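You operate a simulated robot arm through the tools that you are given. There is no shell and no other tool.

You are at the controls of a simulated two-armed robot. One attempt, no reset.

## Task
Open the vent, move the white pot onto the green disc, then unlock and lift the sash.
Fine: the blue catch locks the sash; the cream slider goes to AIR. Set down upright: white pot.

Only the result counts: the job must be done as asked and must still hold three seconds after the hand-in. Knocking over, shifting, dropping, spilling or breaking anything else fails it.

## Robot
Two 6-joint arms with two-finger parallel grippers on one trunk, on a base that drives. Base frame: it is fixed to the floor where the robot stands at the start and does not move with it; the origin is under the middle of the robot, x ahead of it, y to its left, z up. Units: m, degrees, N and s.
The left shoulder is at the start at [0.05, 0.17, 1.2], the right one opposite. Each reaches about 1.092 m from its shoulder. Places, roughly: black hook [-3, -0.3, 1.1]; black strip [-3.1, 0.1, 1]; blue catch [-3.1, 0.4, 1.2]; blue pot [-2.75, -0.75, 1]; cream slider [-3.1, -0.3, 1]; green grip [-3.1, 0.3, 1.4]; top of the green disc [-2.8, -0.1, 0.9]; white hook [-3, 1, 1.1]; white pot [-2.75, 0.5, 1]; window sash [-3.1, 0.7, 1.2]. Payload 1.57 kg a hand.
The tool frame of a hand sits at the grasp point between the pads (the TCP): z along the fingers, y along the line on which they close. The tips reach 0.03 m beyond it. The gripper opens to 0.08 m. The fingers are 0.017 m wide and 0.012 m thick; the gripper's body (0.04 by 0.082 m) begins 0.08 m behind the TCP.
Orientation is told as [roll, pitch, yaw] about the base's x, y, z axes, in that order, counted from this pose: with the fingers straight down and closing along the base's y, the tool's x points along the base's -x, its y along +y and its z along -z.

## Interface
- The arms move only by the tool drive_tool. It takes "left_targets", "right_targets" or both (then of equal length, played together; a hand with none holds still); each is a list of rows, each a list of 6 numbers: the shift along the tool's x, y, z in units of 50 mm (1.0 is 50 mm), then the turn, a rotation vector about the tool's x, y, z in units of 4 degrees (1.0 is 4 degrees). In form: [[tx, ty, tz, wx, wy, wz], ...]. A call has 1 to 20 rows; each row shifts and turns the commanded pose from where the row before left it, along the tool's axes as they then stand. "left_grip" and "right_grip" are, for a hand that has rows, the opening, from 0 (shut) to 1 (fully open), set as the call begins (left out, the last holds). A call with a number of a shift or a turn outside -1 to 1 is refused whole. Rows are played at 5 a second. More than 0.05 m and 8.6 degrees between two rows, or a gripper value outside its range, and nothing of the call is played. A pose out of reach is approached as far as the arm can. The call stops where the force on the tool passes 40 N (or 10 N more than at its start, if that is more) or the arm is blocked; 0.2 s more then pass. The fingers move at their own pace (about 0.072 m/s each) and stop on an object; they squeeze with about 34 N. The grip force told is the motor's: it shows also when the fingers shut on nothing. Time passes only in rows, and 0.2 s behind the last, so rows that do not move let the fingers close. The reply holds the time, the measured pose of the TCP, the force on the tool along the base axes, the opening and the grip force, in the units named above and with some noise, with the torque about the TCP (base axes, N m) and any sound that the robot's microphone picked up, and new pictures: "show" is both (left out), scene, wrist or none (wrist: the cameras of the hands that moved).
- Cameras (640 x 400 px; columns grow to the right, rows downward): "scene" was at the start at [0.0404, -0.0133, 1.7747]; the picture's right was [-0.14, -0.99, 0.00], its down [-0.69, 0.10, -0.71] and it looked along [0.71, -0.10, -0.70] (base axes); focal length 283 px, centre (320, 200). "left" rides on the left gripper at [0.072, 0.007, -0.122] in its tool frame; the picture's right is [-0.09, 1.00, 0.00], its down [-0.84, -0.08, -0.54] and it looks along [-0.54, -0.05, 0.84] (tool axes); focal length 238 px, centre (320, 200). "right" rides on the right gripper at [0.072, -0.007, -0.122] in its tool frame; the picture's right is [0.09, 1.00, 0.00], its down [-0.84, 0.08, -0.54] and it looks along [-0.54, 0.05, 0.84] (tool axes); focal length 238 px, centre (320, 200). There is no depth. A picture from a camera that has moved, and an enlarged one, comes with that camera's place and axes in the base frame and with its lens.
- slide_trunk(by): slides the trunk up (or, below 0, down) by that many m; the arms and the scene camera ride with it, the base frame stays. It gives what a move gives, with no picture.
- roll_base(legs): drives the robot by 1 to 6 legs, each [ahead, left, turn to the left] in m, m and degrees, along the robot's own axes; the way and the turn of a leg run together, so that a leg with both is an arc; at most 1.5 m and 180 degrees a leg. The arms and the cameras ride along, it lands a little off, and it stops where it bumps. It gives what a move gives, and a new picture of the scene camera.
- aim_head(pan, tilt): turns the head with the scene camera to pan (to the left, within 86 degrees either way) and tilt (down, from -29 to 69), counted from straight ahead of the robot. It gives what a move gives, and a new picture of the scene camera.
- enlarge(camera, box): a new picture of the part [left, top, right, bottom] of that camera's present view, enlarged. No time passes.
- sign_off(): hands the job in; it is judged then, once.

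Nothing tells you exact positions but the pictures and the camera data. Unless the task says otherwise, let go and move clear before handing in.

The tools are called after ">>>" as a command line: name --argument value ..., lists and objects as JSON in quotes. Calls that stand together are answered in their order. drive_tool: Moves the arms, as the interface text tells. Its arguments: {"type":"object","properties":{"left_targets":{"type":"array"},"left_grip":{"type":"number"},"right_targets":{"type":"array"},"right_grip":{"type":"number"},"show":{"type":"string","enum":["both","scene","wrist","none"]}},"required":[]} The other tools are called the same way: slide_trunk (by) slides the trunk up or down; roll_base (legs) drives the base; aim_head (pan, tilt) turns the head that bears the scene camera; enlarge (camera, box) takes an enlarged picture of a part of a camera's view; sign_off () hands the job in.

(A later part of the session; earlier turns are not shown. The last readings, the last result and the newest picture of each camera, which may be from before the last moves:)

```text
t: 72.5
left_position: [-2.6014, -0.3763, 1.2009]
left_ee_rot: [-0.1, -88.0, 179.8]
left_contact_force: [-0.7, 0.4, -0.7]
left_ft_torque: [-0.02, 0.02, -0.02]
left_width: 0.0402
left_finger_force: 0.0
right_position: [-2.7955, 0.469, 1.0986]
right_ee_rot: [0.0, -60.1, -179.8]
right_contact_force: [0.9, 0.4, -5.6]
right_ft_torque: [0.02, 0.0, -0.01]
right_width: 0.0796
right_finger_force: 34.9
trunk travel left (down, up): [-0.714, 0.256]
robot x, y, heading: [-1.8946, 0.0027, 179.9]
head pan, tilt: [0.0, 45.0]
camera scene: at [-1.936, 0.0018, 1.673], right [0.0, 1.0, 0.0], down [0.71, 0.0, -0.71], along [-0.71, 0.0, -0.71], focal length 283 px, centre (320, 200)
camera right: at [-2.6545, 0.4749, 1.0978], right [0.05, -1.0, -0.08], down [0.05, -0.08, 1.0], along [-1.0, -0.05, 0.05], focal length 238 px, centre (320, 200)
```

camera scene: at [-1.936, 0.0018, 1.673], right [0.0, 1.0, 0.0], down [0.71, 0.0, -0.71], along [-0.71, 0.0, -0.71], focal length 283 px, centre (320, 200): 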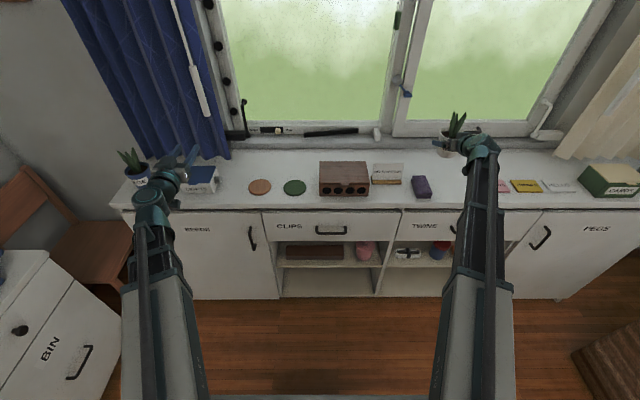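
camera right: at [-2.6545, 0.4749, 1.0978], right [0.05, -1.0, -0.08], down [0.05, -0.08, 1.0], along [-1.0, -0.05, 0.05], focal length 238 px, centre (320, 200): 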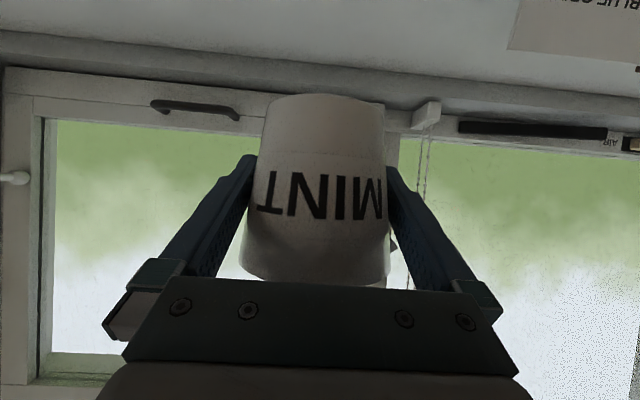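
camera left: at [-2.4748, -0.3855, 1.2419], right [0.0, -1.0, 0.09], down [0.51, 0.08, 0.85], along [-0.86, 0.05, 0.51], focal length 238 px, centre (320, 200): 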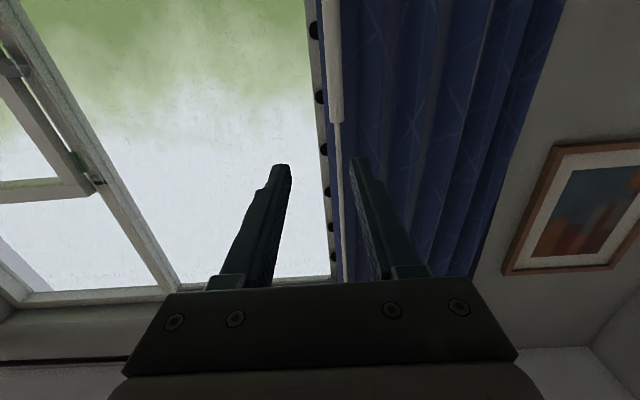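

Weight shows (5.5 N) and the pot is firm. I carry it sideways over the counter to above the green disc.

>>> drive_tool --right_targets '[[0, 0.5, 0, 0, 0, 0], [0, 0.5, 0, 0, 0, 0], [0, 0.5, 0, 0, 0, 0], [0, 0.5, 0, 0, 0, 0], [0, 0.5, 0, 0, 0, 0], [0, 0.5, 0, 0, 0, 0], [0, 0.5, 0, 0, 0, 0], [0, 0.5, 0, 0, 0, 0], [0, 0.5, 0, 0, 0, 0], [0, 0.5, 0, 0, 0, 0], [0, 0.5, 0, 0, 0, 0], [0, 0.5, 0, 0, 0, 0], [0, 0.5, 0, 0, 0, 0], [0, 0.5, 0, 0, 0, 0], [0, 0.5, 0, 0, 0, 0], [0, 0.5, 0, 0, 0, 0], [0, 0.5, 0, 0, 0, 0], [0, 0.5, 0, 0, 0, 0], [0, 0.5, 0, 0, 0, 0], [0, 0.5, 0, 0, 0, 0]]' --show "both"

```text
t: 76.7
left_position: [-2.6021, -0.3782, 1.2004]
left_ee_rot: [-0.5, -88.0, -179.6]
left_contact_force: [-0.6, -0.1, -0.1]
left_ft_torque: [0.04, -0.02, -0.01]
left_width: 0.0399
left_finger_force: 0.0
right_position: [-2.7954, -0.031, 1.0986]
right_ee_rot: [0.0, -60.2, -179.7]
right_contact_force: [0.1, 0.2, -4.9]
right_ft_torque: [0.01, 0.03, -0.01]
right_width: 0.0796
right_finger_force: 34.4
trunk travel left (down, up): [-0.714, 0.256]
robot x, y, heading: [-1.8926, 0.0033, 179.7]
head pan, tilt: [0.0, 45.0]
camera scene: at [-1.936, 0.0012, 1.673], right [0.0, 1.0, 0.0], down [0.71, 0.0, -0.71], along [-0.71, 0.0, -0.71], focal length 283 px, centre (320, 200)
camera right: at [-2.6546, -0.0261, 1.0977], right [0.05, -1.0, -0.08], down [0.05, -0.08, 1.0], along [-1.0, -0.05, 0.05], focal length 238 px, centre (320, 200)
```

scene: 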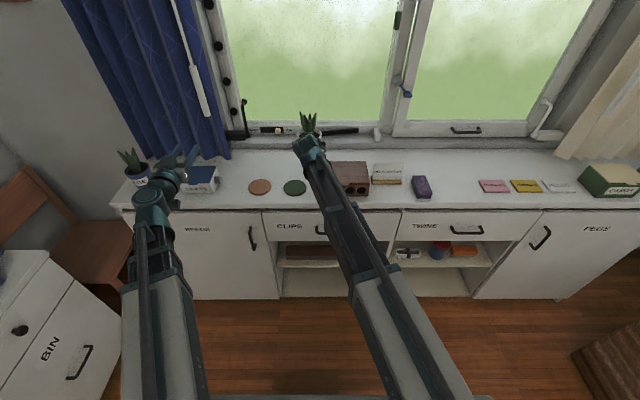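
right: 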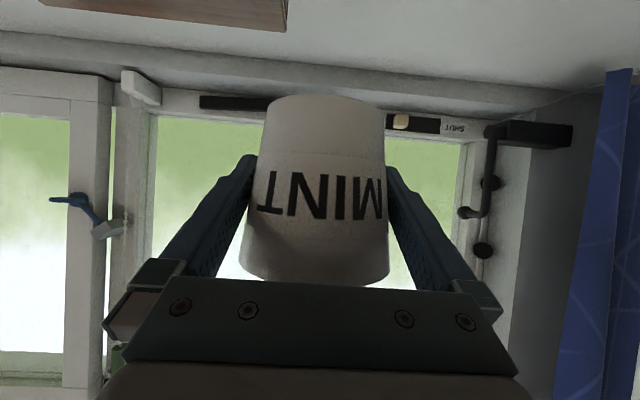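

>>> enlarge --camera "scene" --box '[240, 100, 400, 220]'

```text
3.33 times, centred on (320, 160) of scene
camera zoom: at [-1.936, 0.0012, 1.673], right [0.0, 1.0, 0.0], down [0.71, 0.0, -0.71], along [-0.71, 0.0, -0.71], focal length 943 px, centre (320, 333)
```

zoom: 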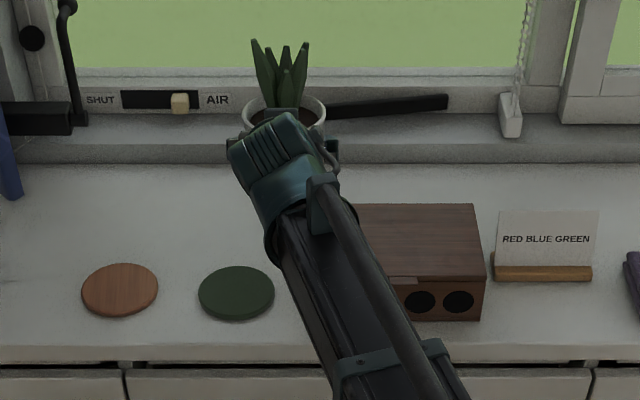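

Disc centre is at about [-2.772, -0.099], 91 mm wide. I position the pot above it and lower partway for a check.

>>> drive_tool --right_targets '[[0.1, 0.45, -0.173, 0, 0, 0], [0.1, 0.45, -0.173, 0, 0, 0], [0, 0.45, 0, 0, 0, 0]]' --show "none"

>>> slide_trunk --by -0.11

>>> drive_tool --right_targets '[[0, 0, 0, 0, 0, 0]]' --show "both"

>>> enlarge --camera "right" --box '[220, 40, 420, 165]'

>>> enlarge --camera "scene" --box '[240, 80, 400, 200]'

```text
t: 77.5
left_position: [-2.6014, -0.378, 1.2]
left_ee_rot: [-0.4, -88.0, -179.7]
left_contact_force: [0.0, -0.4, 0.0]
left_ft_torque: [-0.05, 0.01, -0.01]
left_width: 0.0402
left_finger_force: 0.1
right_position: [-2.7766, -0.1015, 1.098]
right_ee_rot: [-0.2, -60.0, -179.8]
right_contact_force: [0.5, 0.0, -5.8]
right_ft_torque: [0.02, 0.03, 0.0]
right_width: 0.0796
right_finger_force: 33.9
trunk travel left (down, up): [-0.714, 0.256]
robot x, y, heading: [-1.8912, 0.0026, 180.0]
head pan, tilt: [0.0, 45.0]
```

```text
t: 78.9
left_position: [-2.6, -0.3783, 1.091]
left_ee_rot: [-0.3, -88.1, -180.0]
left_contact_force: [0.1, -0.2, -0.4]
left_ft_torque: [0.05, 0.03, 0.01]
left_width: 0.0401
left_finger_force: 0.1
right_position: [-2.7757, -0.102, 0.9884]
right_ee_rot: [0.1, -60.0, -179.8]
right_contact_force: [-1.1, -0.9, -4.9]
right_ft_torque: [0.0, 0.0, 0.02]
right_width: 0.0796
right_finger_force: 33.7
trunk travel left (down, up): [-0.604, 0.366]
robot x, y, heading: [-1.8903, 0.0044, 179.9]
head pan, tilt: [0.0, 45.0]
```

```text
t: 79.3
left_position: [-2.6005, -0.3788, 1.0913]
left_ee_rot: [-0.2, -88.1, -179.9]
left_contact_force: [-0.4, 0.3, 0.0]
left_ft_torque: [0.02, 0.03, -0.01]
left_width: 0.0404
left_finger_force: 0.1
right_position: [-2.7758, -0.1011, 0.9889]
right_ee_rot: [0.0, -60.0, -179.7]
right_contact_force: [-0.5, 0.2, -4.2]
right_ft_torque: [0.04, 0.01, 0.01]
right_width: 0.0799
right_finger_force: 33.9
trunk travel left (down, up): [-0.604, 0.366]
robot x, y, heading: [-1.8918, 0.0041, 180.2]
head pan, tilt: [0.0, 45.0]
camera scene: at [-1.9359, 0.0016, 1.563], right [0.0, 1.0, 0.0], down [0.71, 0.0, -0.71], along [-0.71, 0.0, -0.71], focal length 283 px, centre (320, 200)
camera right: at [-2.6345, -0.0949, 0.9877], right [0.05, -1.0, -0.08], down [0.05, -0.08, 1.0], along [-1.0, -0.05, 0.05], focal length 238 px, centre (320, 200)
```

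scene: 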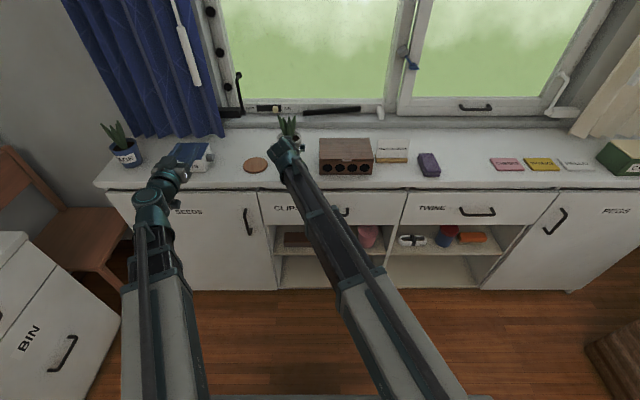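
right: 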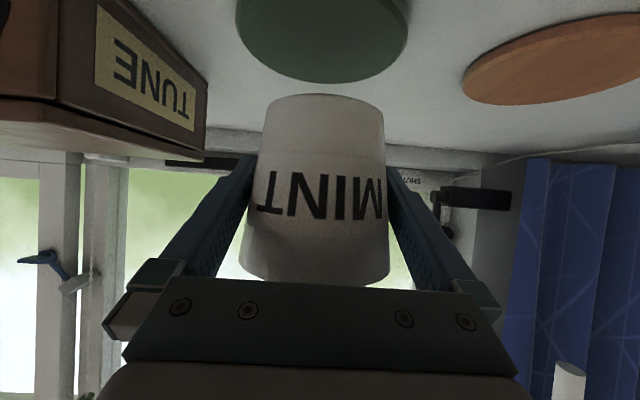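

```text
3.20 times, centred on (320, 102) of right
camera zoom: at [-2.6345, -0.0949, 0.9877], right [0.05, -1.0, -0.08], down [0.05, -0.08, 1.0], along [-1.0, -0.05, 0.05], focal length 763 px, centre (320, 512)
```

zoom: 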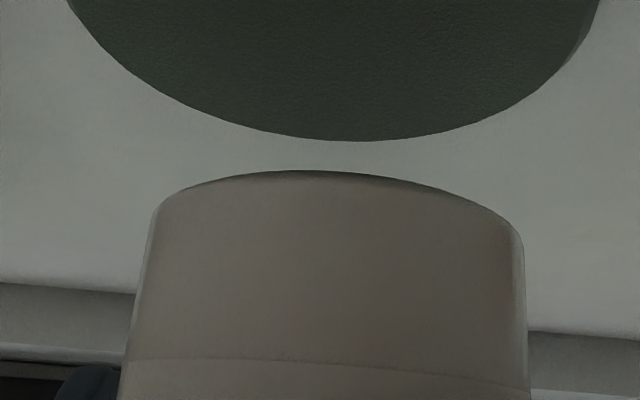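

```text
3.33 times, centred on (320, 140) of scene
camera zoom: at [-1.9359, 0.0016, 1.563], right [0.0, 1.0, 0.0], down [0.71, 0.0, -0.71], along [-0.71, 0.0, -0.71], focal length 943 px, centre (320, 400)
```

zoom: 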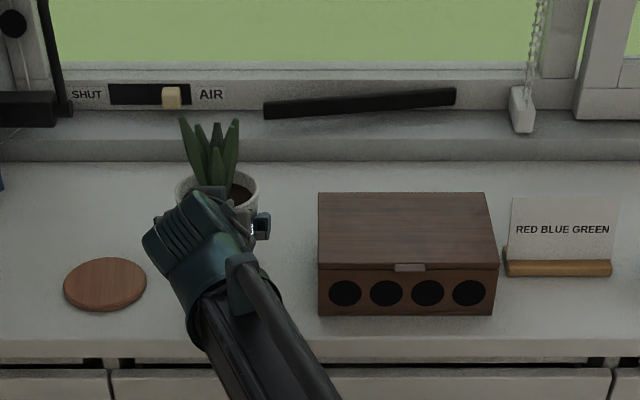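

Pot and disc are aligned within about 2 mm. I lower gently until it bears on the disc.

>>> drive_tool --right_targets '[[0, -0.04, 0, 0, 0, 0]]' --show "none"

>>> slide_trunk --by -0.03

>>> enlarge --camera "right" --box '[200, 40, 440, 190]'

```text
t: 79.7
left_position: [-2.6018, -0.379, 1.0905]
left_ee_rot: [-0.2, -88.0, -179.8]
left_contact_force: [0.2, 0.2, -0.7]
left_ft_torque: [-0.04, 0.01, 0.0]
left_width: 0.0401
left_finger_force: 0.0
right_position: [-2.7753, -0.0991, 0.9879]
right_ee_rot: [0.0, -59.9, -179.8]
right_contact_force: [-0.1, -0.5, -4.8]
right_ft_torque: [0.0, 0.02, -0.01]
right_width: 0.0798
right_finger_force: 34.3
trunk travel left (down, up): [-0.604, 0.366]
robot x, y, heading: [-1.8939, 0.0047, 179.9]
head pan, tilt: [0.0, 45.0]
```

```text
t: 80.5
left_position: [-2.6009, -0.3775, 1.0614]
left_ee_rot: [-0.1, -88.0, 180.0]
left_contact_force: [-0.2, 0.1, -0.2]
left_ft_torque: [-0.01, 0.03, 0.03]
left_width: 0.0401
left_finger_force: 0.1
right_position: [-2.7749, -0.0988, 0.9587]
right_ee_rot: [0.0, -60.0, -179.8]
right_contact_force: [0.5, -0.1, -5.8]
right_ft_torque: [0.0, 0.03, 0.01]
right_width: 0.0797
right_finger_force: 33.5
trunk travel left (down, up): [-0.574, 0.396]
robot x, y, heading: [-1.8971, 0.0014, 179.9]
head pan, tilt: [0.0, 45.0]
```

```text
2.67 times, centred on (320, 115) of right
camera zoom: at [-2.6344, -0.0928, 0.9577], right [0.05, -1.0, -0.08], down [0.05, -0.08, 1.0], along [-1.0, -0.05, 0.05], focal length 636 px, centre (320, 427)
```

zoom: 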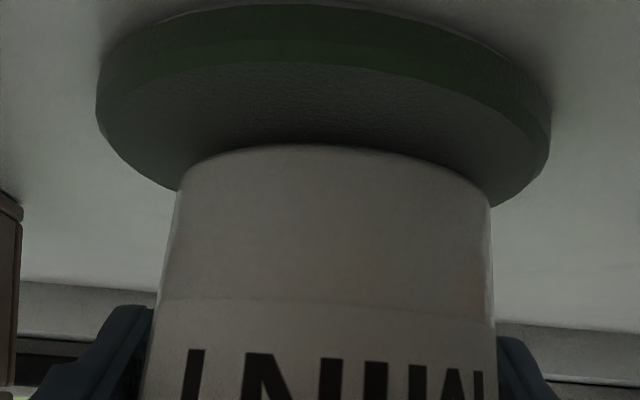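

>>> slide_trunk --by -0.005

>>> enlarge --camera "right" --box '[200, 40, 440, 190]'

```text
t: 81.0
left_position: [-2.5991, -0.3782, 1.056]
left_ee_rot: [0.0, -88.1, 179.8]
left_contact_force: [0.2, -0.6, 0.6]
left_ft_torque: [-0.04, 0.02, 0.0]
left_width: 0.0399
left_finger_force: 0.1
right_position: [-2.775, -0.0993, 0.9558]
right_ee_rot: [0.0, -60.1, -179.7]
right_contact_force: [-1.2, -0.9, 6.9]
right_ft_torque: [-0.1, 0.51, 0.02]
right_width: 0.0797
right_finger_force: 34.1
trunk travel left (down, up): [-0.569, 0.401]
robot x, y, heading: [-1.8933, 0.0071, 179.7]
head pan, tilt: [0.0, 45.0]
```

```text
2.67 times, centred on (320, 115) of right
camera zoom: at [-2.6341, -0.0927, 0.9537], right [0.05, -1.0, -0.08], down [0.05, -0.08, 1.0], along [-1.0, -0.05, 0.05], focal length 636 px, centre (320, 427)
```

zoom: 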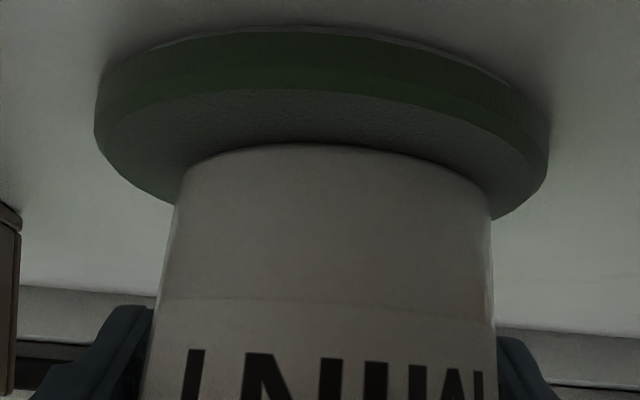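

The pot rests on the disc (upward force). I open the gripper, lower slightly to where the pot is narrower for clearance, then look.

>>> drive_tool --right_targets '[[0, 0, 0, 0, 0, 0], [0, 0, 0, 0, 0, 0], [0, 0, 0, 0, 0, 0]]' --right_grip 1 --show "none"

>>> slide_trunk --by -0.012

>>> enlarge --camera "right" --box '[200, 60, 440, 285]'

>>> enlarge --camera "scene" --box '[240, 80, 400, 200]'

```text
t: 81.8
left_position: [-2.6008, -0.3783, 1.0561]
left_ee_rot: [0.1, -87.9, 179.9]
left_contact_force: [0.4, -0.5, 0.5]
left_ft_torque: [-0.01, 0.0, -0.01]
left_width: 0.04
left_finger_force: 0.1
right_position: [-2.7743, -0.0981, 0.9535]
right_ee_rot: [0.0, -60.1, -179.8]
right_contact_force: [1.7, 1.0, 0.5]
right_ft_torque: [-0.02, 0.1, 0.01]
right_width: 0.0801
right_finger_force: 0.1
trunk travel left (down, up): [-0.569, 0.401]
robot x, y, heading: [-1.8929, 0.0067, 179.8]
head pan, tilt: [0.0, 45.0]
```

```text
t: 82.4
left_position: [-2.6007, -0.3782, 1.0453]
left_ee_rot: [0.0, -88.0, 180.0]
left_contact_force: [0.0, -0.1, -0.1]
left_ft_torque: [-0.01, -0.02, 0.0]
left_width: 0.0403
left_finger_force: 0.1
right_position: [-2.7745, -0.0996, 0.9417]
right_ee_rot: [-0.1, -60.1, -179.8]
right_contact_force: [-0.7, 0.3, 0.3]
right_ft_torque: [0.02, 0.01, 0.03]
right_width: 0.0799
right_finger_force: 0.1
trunk travel left (down, up): [-0.557, 0.413]
robot x, y, heading: [-1.8939, 0.0051, 179.8]
head pan, tilt: [0.0, 45.0]
```

```text
1.78 times, centred on (320, 172) of right
camera zoom: at [-2.6341, -0.0928, 0.9409], right [0.05, -1.0, -0.08], down [0.05, -0.08, 1.0], along [-1.0, -0.05, 0.05], focal length 424 px, centre (320, 249)
```

zoom: 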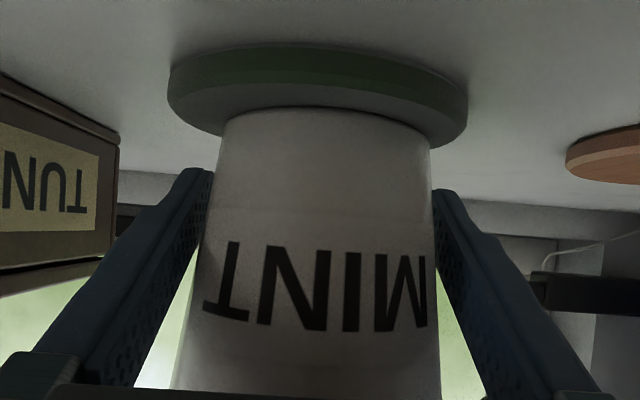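

```text
3.33 times, centred on (320, 140) of scene
camera zoom: at [-1.9353, 0.0017, 1.516], right [0.0, 1.0, 0.0], down [0.71, 0.0, -0.71], along [-0.71, 0.0, -0.71], focal length 943 px, centre (320, 400)
```

zoom: 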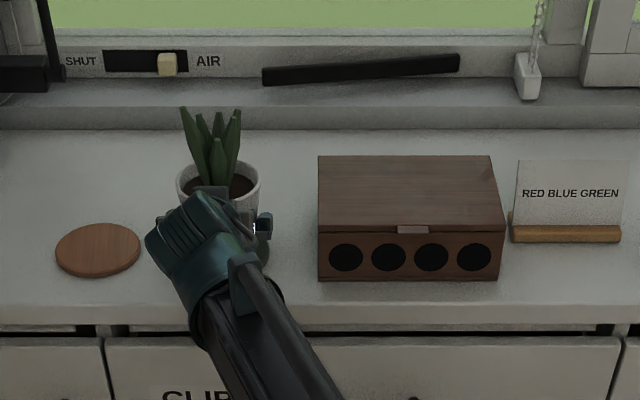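

>>> drive_tool --right_targets '[[0.1, 0, -0.173, 0, 0, 0], [0.1, 0, -0.173, 0, 0, 0], [0.2, 0, -0.346, 0, 0, 0], [0.2, 0, -0.346, 0, 0, 0], [0.3, 0, -0.52, 0, 0, 0], [0.4, 0, -0.693, 0, 0, 0], [0.4, 0, -0.693, 0, 0, 0]]' --show "both"

>>> enlarge --camera "right" --box '[200, 30, 440, 255]'

>>> enlarge --camera "scene" --box '[240, 80, 400, 200]'

```text
t: 84.0
left_position: [-2.6018, -0.3776, 1.044]
left_ee_rot: [-0.1, -88.1, 179.9]
left_contact_force: [-0.1, 0.4, -0.1]
left_ft_torque: [-0.02, -0.07, 0.0]
left_width: 0.04
left_finger_force: 0.1
right_position: [-2.6028, -0.0971, 0.9417]
right_ee_rot: [0.0, -59.8, -180.0]
right_contact_force: [0.8, 0.7, 0.0]
right_ft_torque: [-0.01, 0.01, 0.0]
right_width: 0.0798
right_finger_force: 0.1
trunk travel left (down, up): [-0.557, 0.413]
robot x, y, heading: [-1.8938, 0.0032, 179.8]
head pan, tilt: [0.0, 45.0]
camera scene: at [-1.9351, 0.0017, 1.5161], right [0.0, 1.0, 0.0], down [0.71, 0.0, -0.71], along [-0.71, 0.0, -0.71], focal length 283 px, centre (320, 200)
camera right: at [-2.4625, -0.0919, 0.9409], right [0.05, -1.0, -0.08], down [0.05, -0.08, 1.0], along [-1.0, -0.05, 0.04], focal length 238 px, centre (320, 200)
```

scene: 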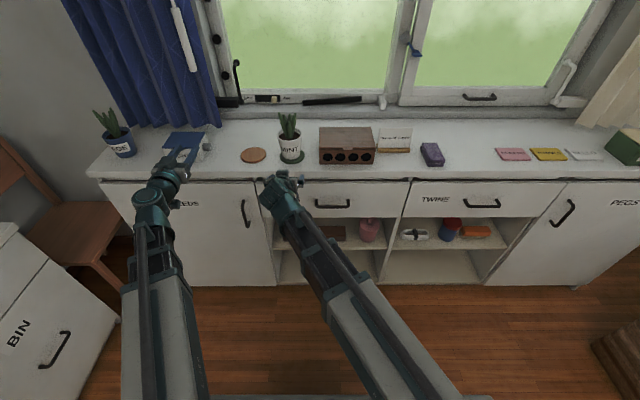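
right: 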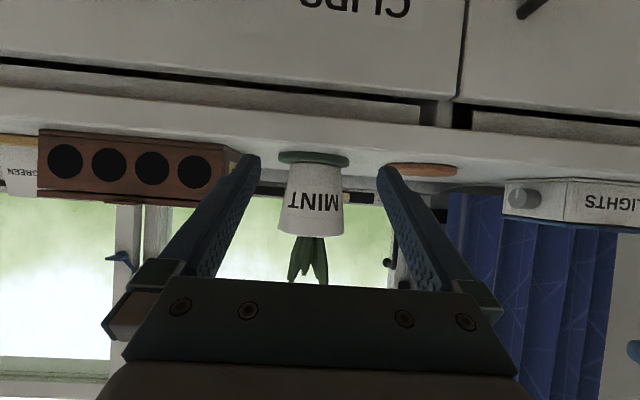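

```text
1.78 times, centred on (320, 142) of right
camera zoom: at [-2.4625, -0.0919, 0.9409], right [0.05, -1.0, -0.08], down [0.05, -0.08, 1.0], along [-1.0, -0.05, 0.04], focal length 424 px, centre (320, 302)
```

zoom: 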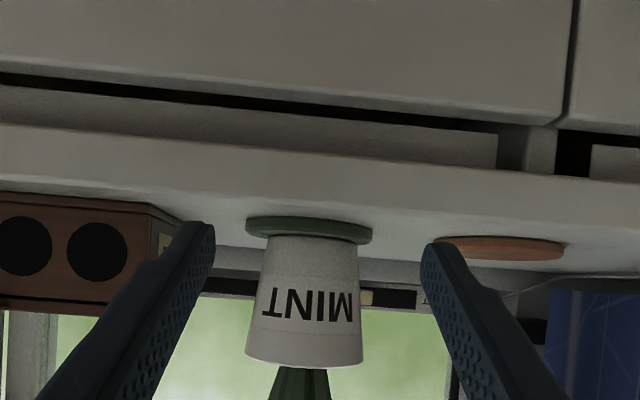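

```text
3.33 times, centred on (320, 140) of scene
camera zoom: at [-1.9351, 0.0017, 1.5161], right [0.0, 1.0, 0.0], down [0.71, 0.0, -0.71], along [-0.71, 0.0, -0.71], focal length 943 px, centre (320, 400)
```

zoom: 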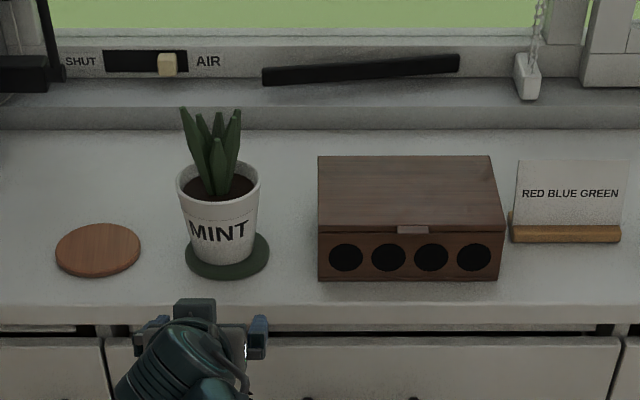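

The white pot stands upright on the green disc. Next the catch: I move the right hand back to the right and inspect the catch.

>>> drive_tool --right_targets '[[0, -1, 0, 0, 0, 0], [0, -1, 0, 0, 0, 0], [0, -1, 0, 0, 0, 0], [0, -1, 0, 0, 0, 0], [0, -1, 0, 0, 0, 0], [0, -1, 0, 0, 0, 0], [0, -1, 0, 0, 0, 0], [0, -1, 0, 0, 0, 0], [0, -1, 0, 0, 0, 0]]' --show "none"

>>> slide_trunk --by 0.15

>>> aim_head --pan -15 --tilt 20

>>> enlarge --camera "scene" --box '[240, 60, 480, 210]'

```text
t: 86.0
left_position: [-2.6009, -0.3786, 1.0442]
left_ee_rot: [-0.1, -88.1, 179.9]
left_contact_force: [-0.2, -0.2, -0.6]
left_ft_torque: [-0.02, 0.01, -0.01]
left_width: 0.0399
left_finger_force: 0.0
right_position: [-2.6082, 0.3563, 0.9412]
right_ee_rot: [0.0, -60.0, -179.8]
right_contact_force: [-0.6, -0.4, -0.1]
right_ft_torque: [0.01, -0.01, 0.04]
right_width: 0.0801
right_finger_force: 0.1
trunk travel left (down, up): [-0.557, 0.413]
robot x, y, heading: [-1.8914, 0.0023, 180.0]
head pan, tilt: [0.0, 45.0]
```

```text
t: 87.8
left_position: [-2.6013, -0.3778, 1.1951]
left_ee_rot: [-0.2, -88.0, 179.9]
left_contact_force: [-0.9, -0.2, 0.5]
left_ft_torque: [0.0, -0.01, 0.01]
left_width: 0.04
left_finger_force: 0.0
right_position: [-2.6089, 0.3553, 1.0917]
right_ee_rot: [0.0, -60.0, -179.8]
right_contact_force: [0.4, -0.6, 0.1]
right_ft_torque: [0.0, -0.01, 0.02]
right_width: 0.0799
right_finger_force: 0.2
trunk travel left (down, up): [-0.707, 0.263]
robot x, y, heading: [-1.8946, 0.0039, 179.8]
head pan, tilt: [0.0, 45.0]
```

```text
t: 88.7
left_position: [-2.6013, -0.3788, 1.1941]
left_ee_rot: [-0.1, -88.1, 180.0]
left_contact_force: [-0.2, -0.3, 0.2]
left_ft_torque: [0.0, 0.03, 0.0]
left_width: 0.0403
left_finger_force: 0.0
right_position: [-2.6081, 0.3543, 1.0922]
right_ee_rot: [0.0, -60.0, -179.7]
right_contact_force: [0.4, 0.1, -0.1]
right_ft_torque: [0.01, -0.04, 0.04]
right_width: 0.0799
right_finger_force: 0.0
trunk travel left (down, up): [-0.707, 0.263]
robot x, y, heading: [-1.8943, 0.0048, 179.8]
head pan, tilt: [-15.0, 20.0]
camera scene: at [-1.9439, 0.0258, 1.7046], right [0.26, 0.97, 0.0], down [0.33, -0.09, -0.94], along [-0.91, 0.24, -0.34], focal length 283 px, centre (320, 200)
```

scene: 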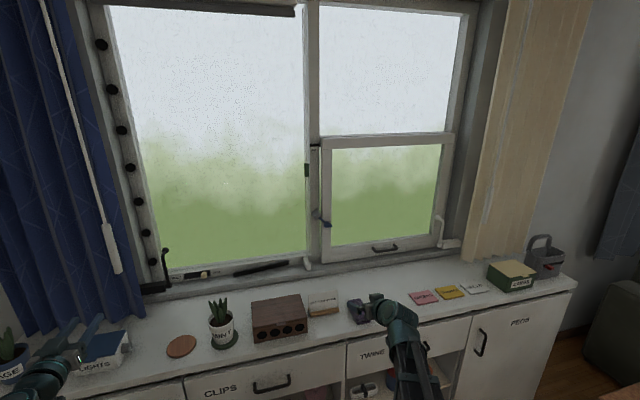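

```text
2.67 times, centred on (360, 135) of scene
camera zoom: at [-1.9439, 0.0258, 1.7046], right [0.26, 0.97, 0.0], down [0.33, -0.09, -0.94], along [-0.91, 0.24, -0.34], focal length 755 px, centre (213, 373)
```

zoom: 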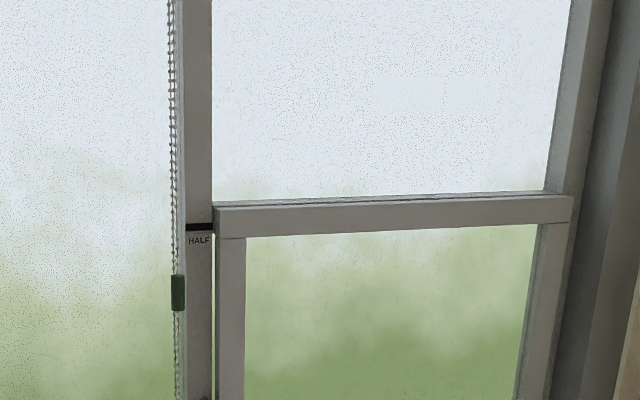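

>>> enlarge --camera "scene" --box '[290, 180, 370, 240]'

>>> enlarge --camera "scene" --box '[290, 130, 470, 280]'

```text
6.67 times, centred on (330, 210) of scene
camera zoom: at [-1.9439, 0.0258, 1.7046], right [0.26, 0.97, 0.0], down [0.33, -0.09, -0.94], along [-0.91, 0.24, -0.34], focal length 1887 px, centre (253, 133)
```

zoom: 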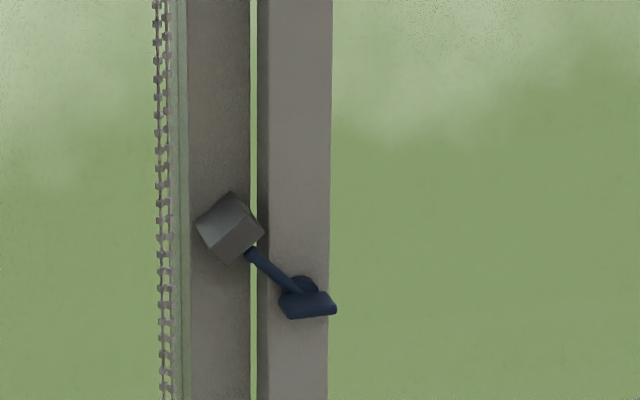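

```text
2.67 times, centred on (380, 205) of scene
camera zoom: at [-1.9439, 0.0258, 1.7046], right [0.26, 0.97, 0.0], down [0.33, -0.09, -0.94], along [-0.91, 0.24, -0.34], focal length 755 px, centre (160, 187)
```

zoom: 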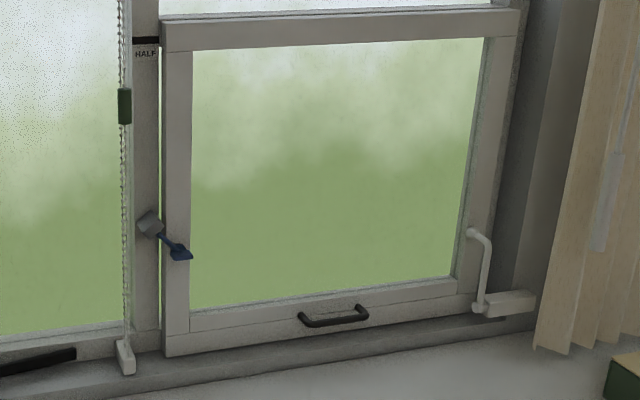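

I raise a bit more, shift the base right by 0.2 m and forward 0.25 m to reach the catch.

>>> slide_trunk --by 0.06

>>> roll_base --legs '[[0, -0.2, 0], [0.25, 0, 0]]'

>>> drive_tool --right_targets '[[0, 0, 0, 0, 0, 0]]' --show "wrist"

```text
t: 89.7
left_position: [-2.602, -0.3778, 1.2539]
left_ee_rot: [-0.1, -88.0, 180.0]
left_contact_force: [0.4, 0.2, -0.3]
left_ft_torque: [0.02, -0.03, 0.03]
left_width: 0.0402
left_finger_force: 0.0
right_position: [-2.6095, 0.3559, 1.1514]
right_ee_rot: [0.0, -59.9, -179.8]
right_contact_force: [-0.5, -0.6, -0.2]
right_ft_torque: [-0.02, 0.0, -0.01]
right_width: 0.0799
right_finger_force: 0.0
trunk travel left (down, up): [-0.767, 0.203]
robot x, y, heading: [-1.8949, 0.0071, 179.9]
head pan, tilt: [-15.0, 20.0]
```

```text
t: 92.7
left_position: [-2.848, -0.1802, 1.2532]
left_ee_rot: [0.0, -88.0, -179.7]
left_contact_force: [0.3, -0.5, -0.3]
left_ft_torque: [-0.01, 0.04, 0.02]
left_width: 0.0402
left_finger_force: 0.1
right_position: [-2.8587, 0.5516, 1.1521]
right_ee_rot: [0.0, -60.0, -179.7]
right_contact_force: [-0.5, -0.4, 0.0]
right_ft_torque: [-0.03, 0.01, -0.01]
right_width: 0.0801
right_finger_force: 0.0
trunk travel left (down, up): [-0.767, 0.203]
robot x, y, heading: [-2.1405, 0.2051, -179.8]
head pan, tilt: [-15.0, 20.0]
camera scene: at [-2.1929, 0.2264, 1.7646], right [0.26, 0.97, 0.0], down [0.33, -0.09, -0.94], along [-0.91, 0.24, -0.34], focal length 283 px, centre (320, 200)
```

scene: 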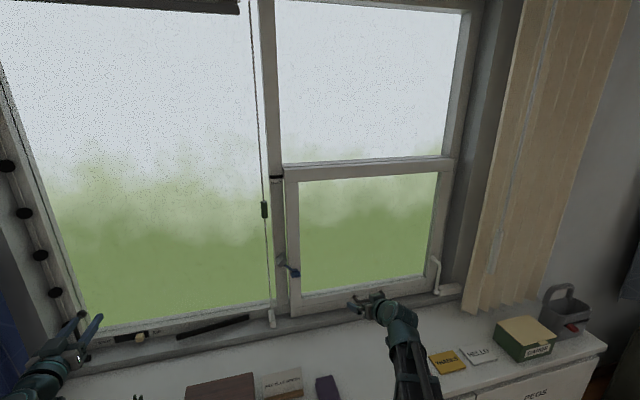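

```text
t: 93.1
left_position: [-2.8457, -0.181, 1.2541]
left_ee_rot: [-0.5, -88.0, -179.5]
left_contact_force: [0.2, 0.5, 0.0]
left_ft_torque: [-0.03, -0.01, 0.0]
left_width: 0.0399
left_finger_force: 0.0
right_position: [-2.8575, 0.5527, 1.1519]
right_ee_rot: [0.1, -60.1, -179.6]
right_contact_force: [0.1, -0.3, -0.1]
right_ft_torque: [0.01, 0.0, 0.0]
right_width: 0.0799
right_finger_force: 0.0
trunk travel left (down, up): [-0.767, 0.203]
robot x, y, heading: [-2.1344, 0.2038, -179.9]
head pan, tilt: [-15.0, 20.0]
camera right: at [-2.7165, 0.5592, 1.1509], right [0.05, -1.0, -0.08], down [0.05, -0.08, 1.0], along [-1.0, -0.06, 0.05], focal length 238 px, centre (320, 200)
```

right: 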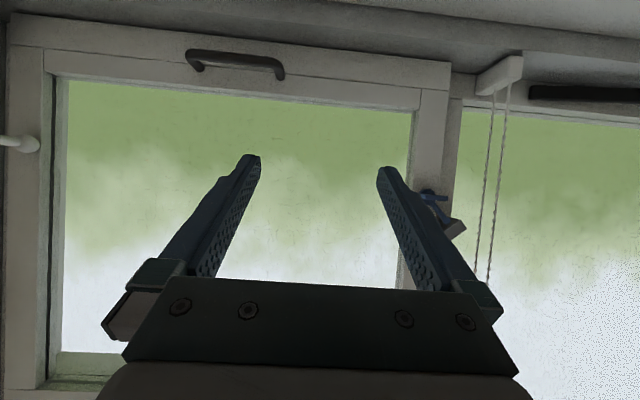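

>>> drive_tool --right_targets '[[0, 0.9, 0, 0, 0, 0], [0, 0.9, 0, 0, 0, 0], [0, 0.9, 0, 0, 0, 0], [0, 0.9, 0, 0, 0, 0]]' --show "wrist"

>>> enlarge --camera "right" --box '[240, 150, 400, 270]'

>>> enlarge --camera "scene" --box '[255, 240, 335, 300]'

```text
t: 94.1
left_position: [-2.8469, -0.181, 1.254]
left_ee_rot: [-0.7, -88.0, -179.1]
left_contact_force: [0.1, 0.0, -0.4]
left_ft_torque: [-0.01, -0.01, -0.03]
left_width: 0.0402
left_finger_force: 0.0
right_position: [-2.8553, 0.3713, 1.1527]
right_ee_rot: [-0.2, -60.2, -179.5]
right_contact_force: [-0.5, 1.2, -0.9]
right_ft_torque: [0.0, -0.02, -0.03]
right_width: 0.08
right_finger_force: 0.2
trunk travel left (down, up): [-0.767, 0.203]
robot x, y, heading: [-2.1414, 0.2029, -179.9]
head pan, tilt: [-15.0, 20.0]
camera right: at [-2.714, 0.3777, 1.1512], right [0.05, -1.0, -0.08], down [0.05, -0.08, 1.0], along [-1.0, -0.06, 0.05], focal length 238 px, centre (320, 200)
```

right: 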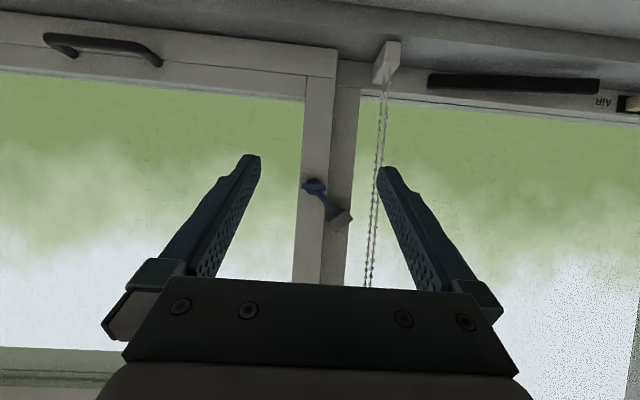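

```text
3.33 times, centred on (320, 210) of right
camera zoom: at [-2.714, 0.3777, 1.1512], right [0.05, -1.0, -0.08], down [0.05, -0.08, 1.0], along [-1.0, -0.06, 0.05], focal length 794 px, centre (320, 167)
```

zoom: 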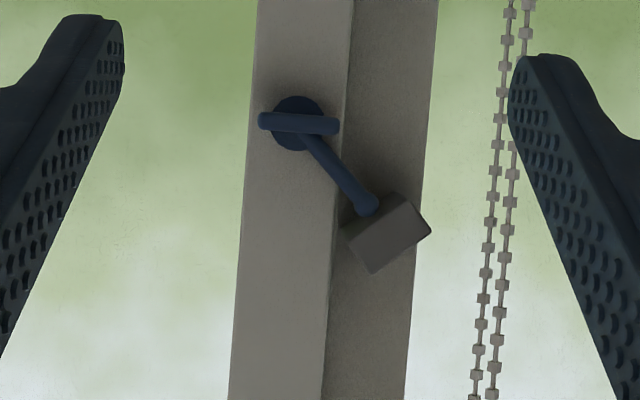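

```text
6.67 times, centred on (295, 270) of scene
camera zoom: at [-2.1914, 0.2258, 1.7647], right [0.26, 0.97, 0.0], down [0.33, -0.09, -0.94], along [-0.91, 0.24, -0.34], focal length 1887 px, centre (487, -267)
```

zoom: 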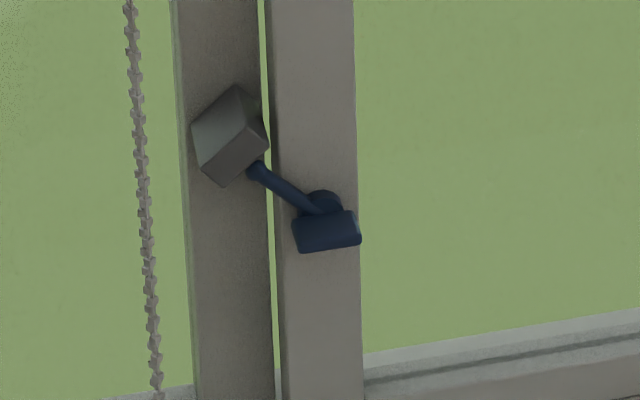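

The catch is a blue thumb-turn (hub at about [-3.10, 0.368, 1.150]) on the sash stile, its arm hooked up-left under a grey keeper. I level the right hand and roll it 90° so the fingers can pinch the horizontal tab, and move the left hand a bit away from the pot.

>>> drive_tool --right_targets '[[0, 0, 0, 0, -1, 0], [0, 0, 0, 0, -1, 0], [0, 0, 0, 0, -1, 0], [0, 0, 0, 0, -1, 0], [0, 0, 0, 0, -1, 0], [0, 0, 0, 0, -1, 0], [0, 0, 0, 0, -1, 0], [0, 0, 0, 0, -0.45, 0], [0, 0, 0, 0, 0, -1], [0, 0, 0, 0, 0, -1], [0, 0, 0, 0, 0, -1], [0, 0, 0, 0, 0, -1], [0, 0, 0, 0, 0, -1], [0, 0, 0, 0, 0, -1], [0, 0, 0, 0, 0, -1], [0, 0, 0, 0, 0, -1], [0, 0, 0, 0, 0, -1], [0, 0, 0, 0, 0, -1], [0, 0, 0, 0, 0, -1], [0, 0, 0, 0, 0, -1]]' --left_targets '[[0, 0.5, 0, 0, 0, 0], [0, 0.5, 0, 0, 0, 0], [0, 0.4, 0, 0, 0, 0], [0, 0, 0, 0, 0, 0], [0, 0, 0, 0, 0, 0], [0, 0, 0, 0, 0, 0], [0, 0, 0, 0, 0, 0], [0, 0, 0, 0, 0, 0], [0, 0, 0, 0, 0, 0], [0, 0, 0, 0, 0, 0], [0, 0, 0, 0, 0, 0], [0, 0, 0, 0, 0, 0], [0, 0, 0, 0, 0, 0], [0, 0, 0, 0, 0, 0], [0, 0, 0, 0, 0, 0], [0, 0, 0, 0, 0, 0], [0, 0, 0, 0, 0, 0], [0, 0, 0, 0, 0, 0], [0, 0, 0, 0, 0, 0], [0, 0, 0, 0, 0, 0]]' --right_grip 0.5 --show "none"

>>> drive_tool --right_targets '[[0, 0, 0, 0, 0, -1], [0, 0, 0, 0, 0, -1], [0, 0, 0, 0, 0, -1], [0, 0, 0, 0, 0, -1], [0, 0, 0, 0, 0, -1], [0, 0, 0, 0, 0, -1], [0, 0, 0, 0, 0, -1], [0, 0, 0, 0, 0, -1], [0, 0, 0, 0, 0, -1], [0, 0, 0, 0, 0, -1], [0, 0, 0, 0, 0, -0.5]]' --show "both"

```text
t: 98.3
left_position: [-2.8452, -0.2526, 1.2547]
left_ee_rot: [0.0, -88.0, -179.9]
left_contact_force: [0.7, 0.3, -0.3]
left_ft_torque: [0.02, 0.02, 0.01]
left_width: 0.0398
left_finger_force: 0.1
right_position: [-2.856, 0.3709, 1.2614]
right_ee_rot: [-89.7, -41.8, -89.8]
right_contact_force: [0.2, -0.3, 0.4]
right_ft_torque: [-0.04, 0.02, 0.02]
right_width: 0.0402
right_finger_force: 0.1
right hand out of reach, approached as far as the arm can: row 1, 2, 3, 4, 5, 6, 7, 9, 12
trunk travel left (down, up): [-0.767, 0.203]
robot x, y, heading: [-2.142, 0.2049, -179.8]
head pan, tilt: [-15.0, 20.0]
```

```text
t: 100.7
left_position: [-2.8457, -0.2497, 1.2536]
left_ee_rot: [0.0, -88.0, -179.9]
left_contact_force: [0.0, 0.4, 0.3]
left_ft_torque: [-0.02, 0.02, 0.0]
left_width: 0.04
left_finger_force: 0.0
right_position: [-2.8547, 0.3719, 1.2611]
right_ee_rot: [-89.8, 0.0, -89.8]
right_contact_force: [-0.3, -0.1, 0.1]
right_ft_torque: [0.03, 0.02, -0.01]
right_width: 0.0399
right_finger_force: 0.1
trunk travel left (down, up): [-0.767, 0.203]
robot x, y, heading: [-2.1427, 0.2061, -180.1]
head pan, tilt: [-15.0, 20.0]
camera scene: at [-2.1915, 0.2264, 1.7647], right [0.26, 0.97, 0.0], down [0.33, -0.09, -0.94], along [-0.91, 0.24, -0.34], focal length 283 px, centre (320, 200)
camera right: at [-2.7343, 0.4429, 1.2687], right [0.0, 0.09, -1.0], down [0.55, -0.83, -0.08], along [-0.84, -0.54, -0.05], focal length 238 px, centre (320, 200)
```

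scene: 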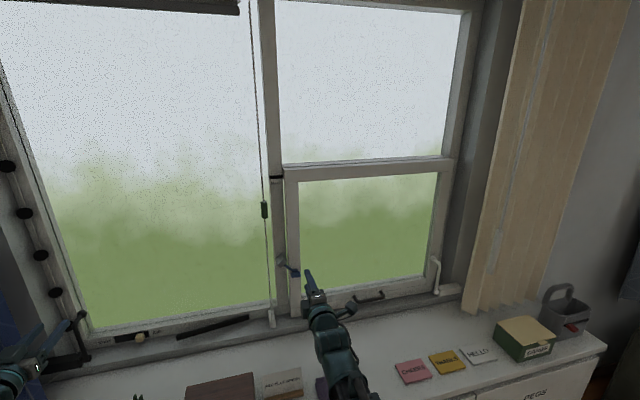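
right: 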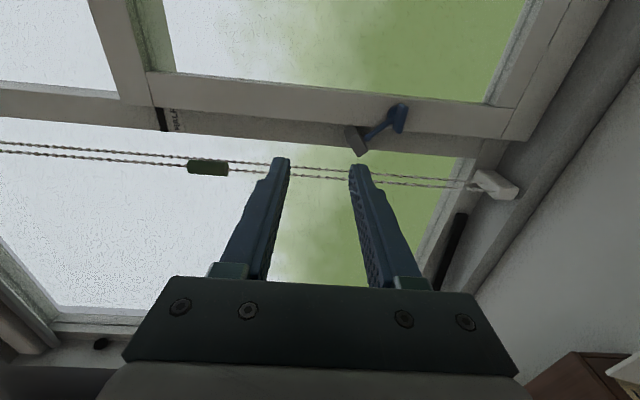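

>>> slide_trunk --by -0.111

>>> drive_tool --right_targets '[[0, 0, 0.8, 0, 0, 0], [0, 0, 0.8, 0, 0, 0]]' --show "wrist"

>>> enlarge --camera "right" --box '[240, 70, 400, 190]'

>>> aim_head --pan -10 --tilt 30

>>> enlarge --camera "scene" --box '[260, 120, 380, 210]'

```text
t: 102.1
left_position: [-2.8452, -0.2526, 1.1437]
left_ee_rot: [0.1, -88.1, -179.9]
left_contact_force: [0.1, 0.0, -0.5]
left_ft_torque: [0.0, -0.01, -0.02]
left_width: 0.0401
left_finger_force: 0.0
right_position: [-2.8564, 0.3716, 1.1504]
right_ee_rot: [-89.8, 0.1, -89.7]
right_contact_force: [-0.6, -0.1, 0.7]
right_ft_torque: [-0.03, 0.03, 0.02]
right_width: 0.0401
right_finger_force: 0.0
trunk travel left (down, up): [-0.656, 0.314]
robot x, y, heading: [-2.1368, 0.2048, -180.1]
head pan, tilt: [-15.0, 20.0]
```

```text
t: 102.7
left_position: [-2.8462, -0.2511, 1.1424]
left_ee_rot: [0.1, -88.0, -180.0]
left_contact_force: [-0.7, -0.2, 0.9]
left_ft_torque: [0.01, 0.01, -0.04]
left_width: 0.0397
left_finger_force: 0.2
right_position: [-2.9358, 0.3698, 1.1488]
right_ee_rot: [-89.5, -0.1, -89.7]
right_contact_force: [0.0, -1.0, 0.2]
right_ft_torque: [0.01, 0.0, 0.02]
right_width: 0.0401
right_finger_force: 0.0
trunk travel left (down, up): [-0.656, 0.314]
robot x, y, heading: [-2.1395, 0.2039, -179.8]
head pan, tilt: [-15.0, 20.0]
camera right: at [-2.8141, 0.4415, 1.1571], right [0.01, 0.09, -1.0], down [0.55, -0.83, -0.07], along [-0.84, -0.54, -0.06], focal length 238 px, centre (320, 200)
```

right: 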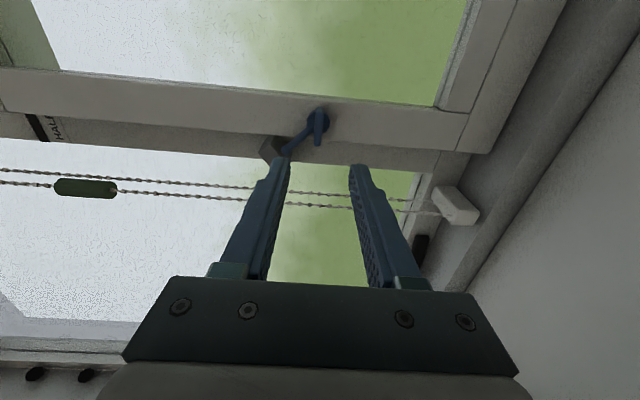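

```text
3.33 times, centred on (320, 130) of right
camera zoom: at [-2.8141, 0.4415, 1.1571], right [0.01, 0.09, -1.0], down [0.55, -0.83, -0.07], along [-0.84, -0.54, -0.06], focal length 794 px, centre (320, 433)
```

zoom: 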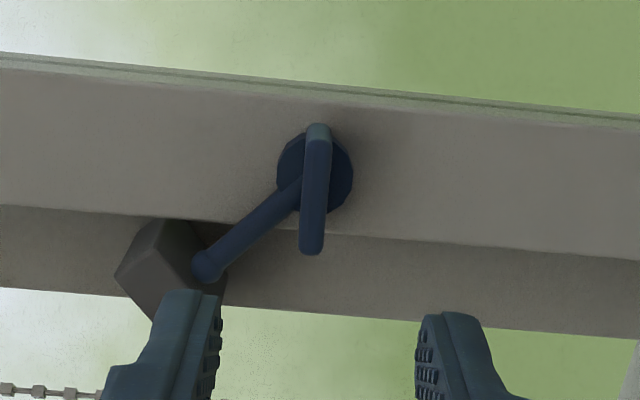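

```text
t: 103.4
left_position: [-2.8461, -0.2504, 1.145]
left_ee_rot: [0.0, -88.0, -179.9]
left_contact_force: [0.0, 0.0, -0.8]
left_ft_torque: [-0.01, 0.01, -0.02]
left_width: 0.0399
left_finger_force: 0.0
right_position: [-2.9342, 0.37, 1.1488]
right_ee_rot: [-89.6, 0.0, -89.8]
right_contact_force: [-0.3, 0.0, 0.0]
right_ft_torque: [-0.01, -0.01, -0.01]
right_width: 0.0401
right_finger_force: 0.0
trunk travel left (down, up): [-0.656, 0.314]
robot x, y, heading: [-2.1381, 0.2044, -180.0]
head pan, tilt: [-10.0, 30.0]
camera scene: at [-2.1906, 0.218, 1.6377], right [0.17, 0.99, 0.0], down [0.49, -0.09, -0.87], along [-0.85, 0.15, -0.5], focal length 283 px, centre (320, 200)
```

scene: 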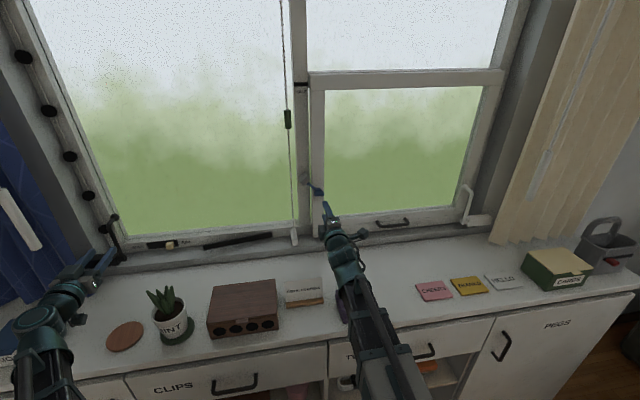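

```text
4.44 times, centred on (320, 165) of scene
camera zoom: at [-2.1906, 0.218, 1.6377], right [0.17, 0.99, 0.0], down [0.49, -0.09, -0.87], along [-0.85, 0.15, -0.5], focal length 1258 px, centre (320, 356)
```

zoom: 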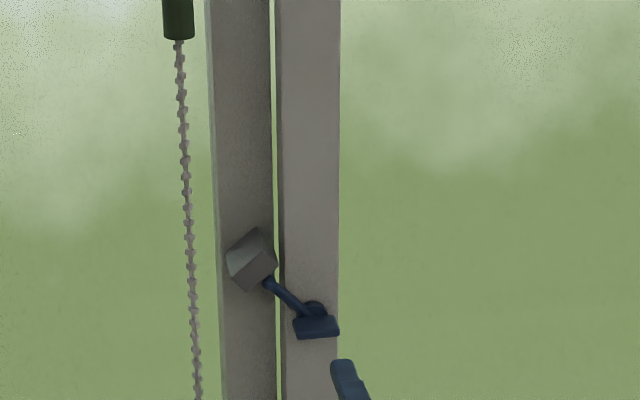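

>>> drive_tool --right_targets '[[-0.08, 0, 0.7, 0, 0, 0], [0, 0, 0.7, 0, 0, 0], [0, 0, 0.6, 0, 0, 0]]' --right_grip 0.4 --show "none"

>>> enlarge --camera "right" --box '[240, 70, 400, 190]'

>>> enlarge --camera "scene" --box '[260, 140, 380, 230]'

```text
t: 104.2
left_position: [-2.846, -0.2511, 1.1422]
left_ee_rot: [0.0, -88.0, -179.9]
left_contact_force: [0.4, -1.0, 0.2]
left_ft_torque: [0.0, -0.01, 0.02]
left_width: 0.04
left_finger_force: 0.0
right_position: [-3.0358, 0.3658, 1.1485]
right_ee_rot: [-89.6, -0.1, -89.7]
right_contact_force: [-0.6, -0.1, -0.5]
right_ft_torque: [0.0, -0.01, -0.02]
right_width: 0.032
right_finger_force: 0.1
trunk travel left (down, up): [-0.656, 0.314]
robot x, y, heading: [-2.1402, 0.2021, -180.1]
head pan, tilt: [-10.0, 30.0]
```

```text
3.33 times, centred on (320, 130) of right
camera zoom: at [-2.9147, 0.4372, 1.1571], right [0.01, 0.09, -1.0], down [0.55, -0.83, -0.07], along [-0.84, -0.54, -0.06], focal length 794 px, centre (320, 433)
```

zoom: 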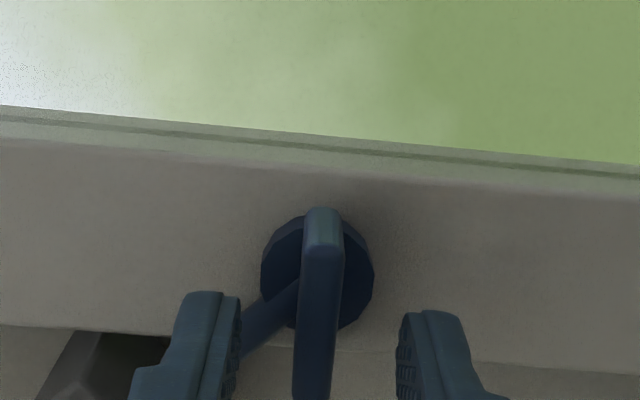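

```text
4.44 times, centred on (320, 185) of scene
camera zoom: at [-2.1909, 0.218, 1.6376], right [0.17, 0.99, 0.0], down [0.49, -0.09, -0.87], along [-0.85, 0.15, -0.5], focal length 1258 px, centre (320, 267)
```

zoom: 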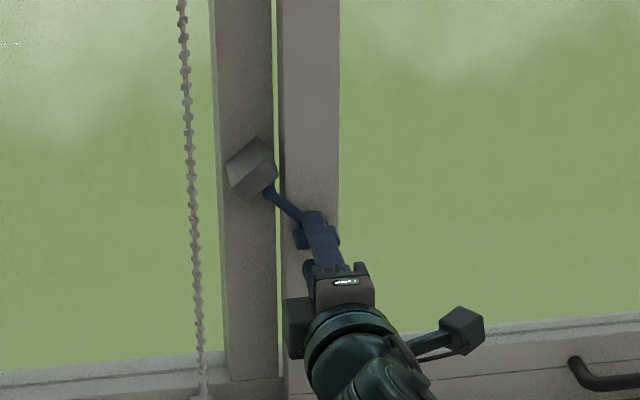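

>>> drive_tool --right_targets '[[0, 0, 0.28, 0, 0, 0], [0, 0, 0.24, 0, 0, 0]]' --show "none"

>>> enlarge --camera "right" --box '[240, 90, 400, 210]'

```text
t: 104.8
left_position: [-2.8456, -0.2503, 1.1439]
left_ee_rot: [0.3, -88.0, 180.0]
left_contact_force: [0.0, 0.2, 0.6]
left_ft_torque: [0.0, 0.01, 0.0]
left_width: 0.0398
left_finger_force: 0.1
right_position: [-3.0602, 0.3677, 1.1487]
right_ee_rot: [-89.7, 0.0, -89.7]
right_contact_force: [1.2, 2.1, 0.8]
right_ft_torque: [-0.1, 0.04, -0.05]
right_width: 0.0334
right_finger_force: 1.2
trunk travel left (down, up): [-0.656, 0.314]
robot x, y, heading: [-2.1376, 0.204, -180.1]
head pan, tilt: [-10.0, 30.0]
```

```text
3.33 times, centred on (320, 150) of right
camera zoom: at [-2.9392, 0.4393, 1.1577], right [0.0, 0.09, -1.0], down [0.55, -0.83, -0.07], along [-0.84, -0.54, -0.05], focal length 794 px, centre (320, 367)
```

zoom: 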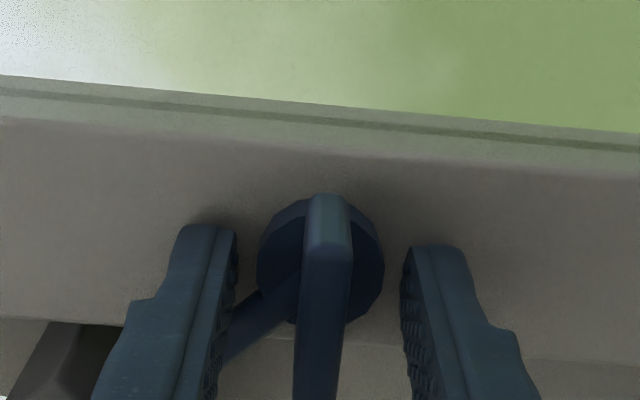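

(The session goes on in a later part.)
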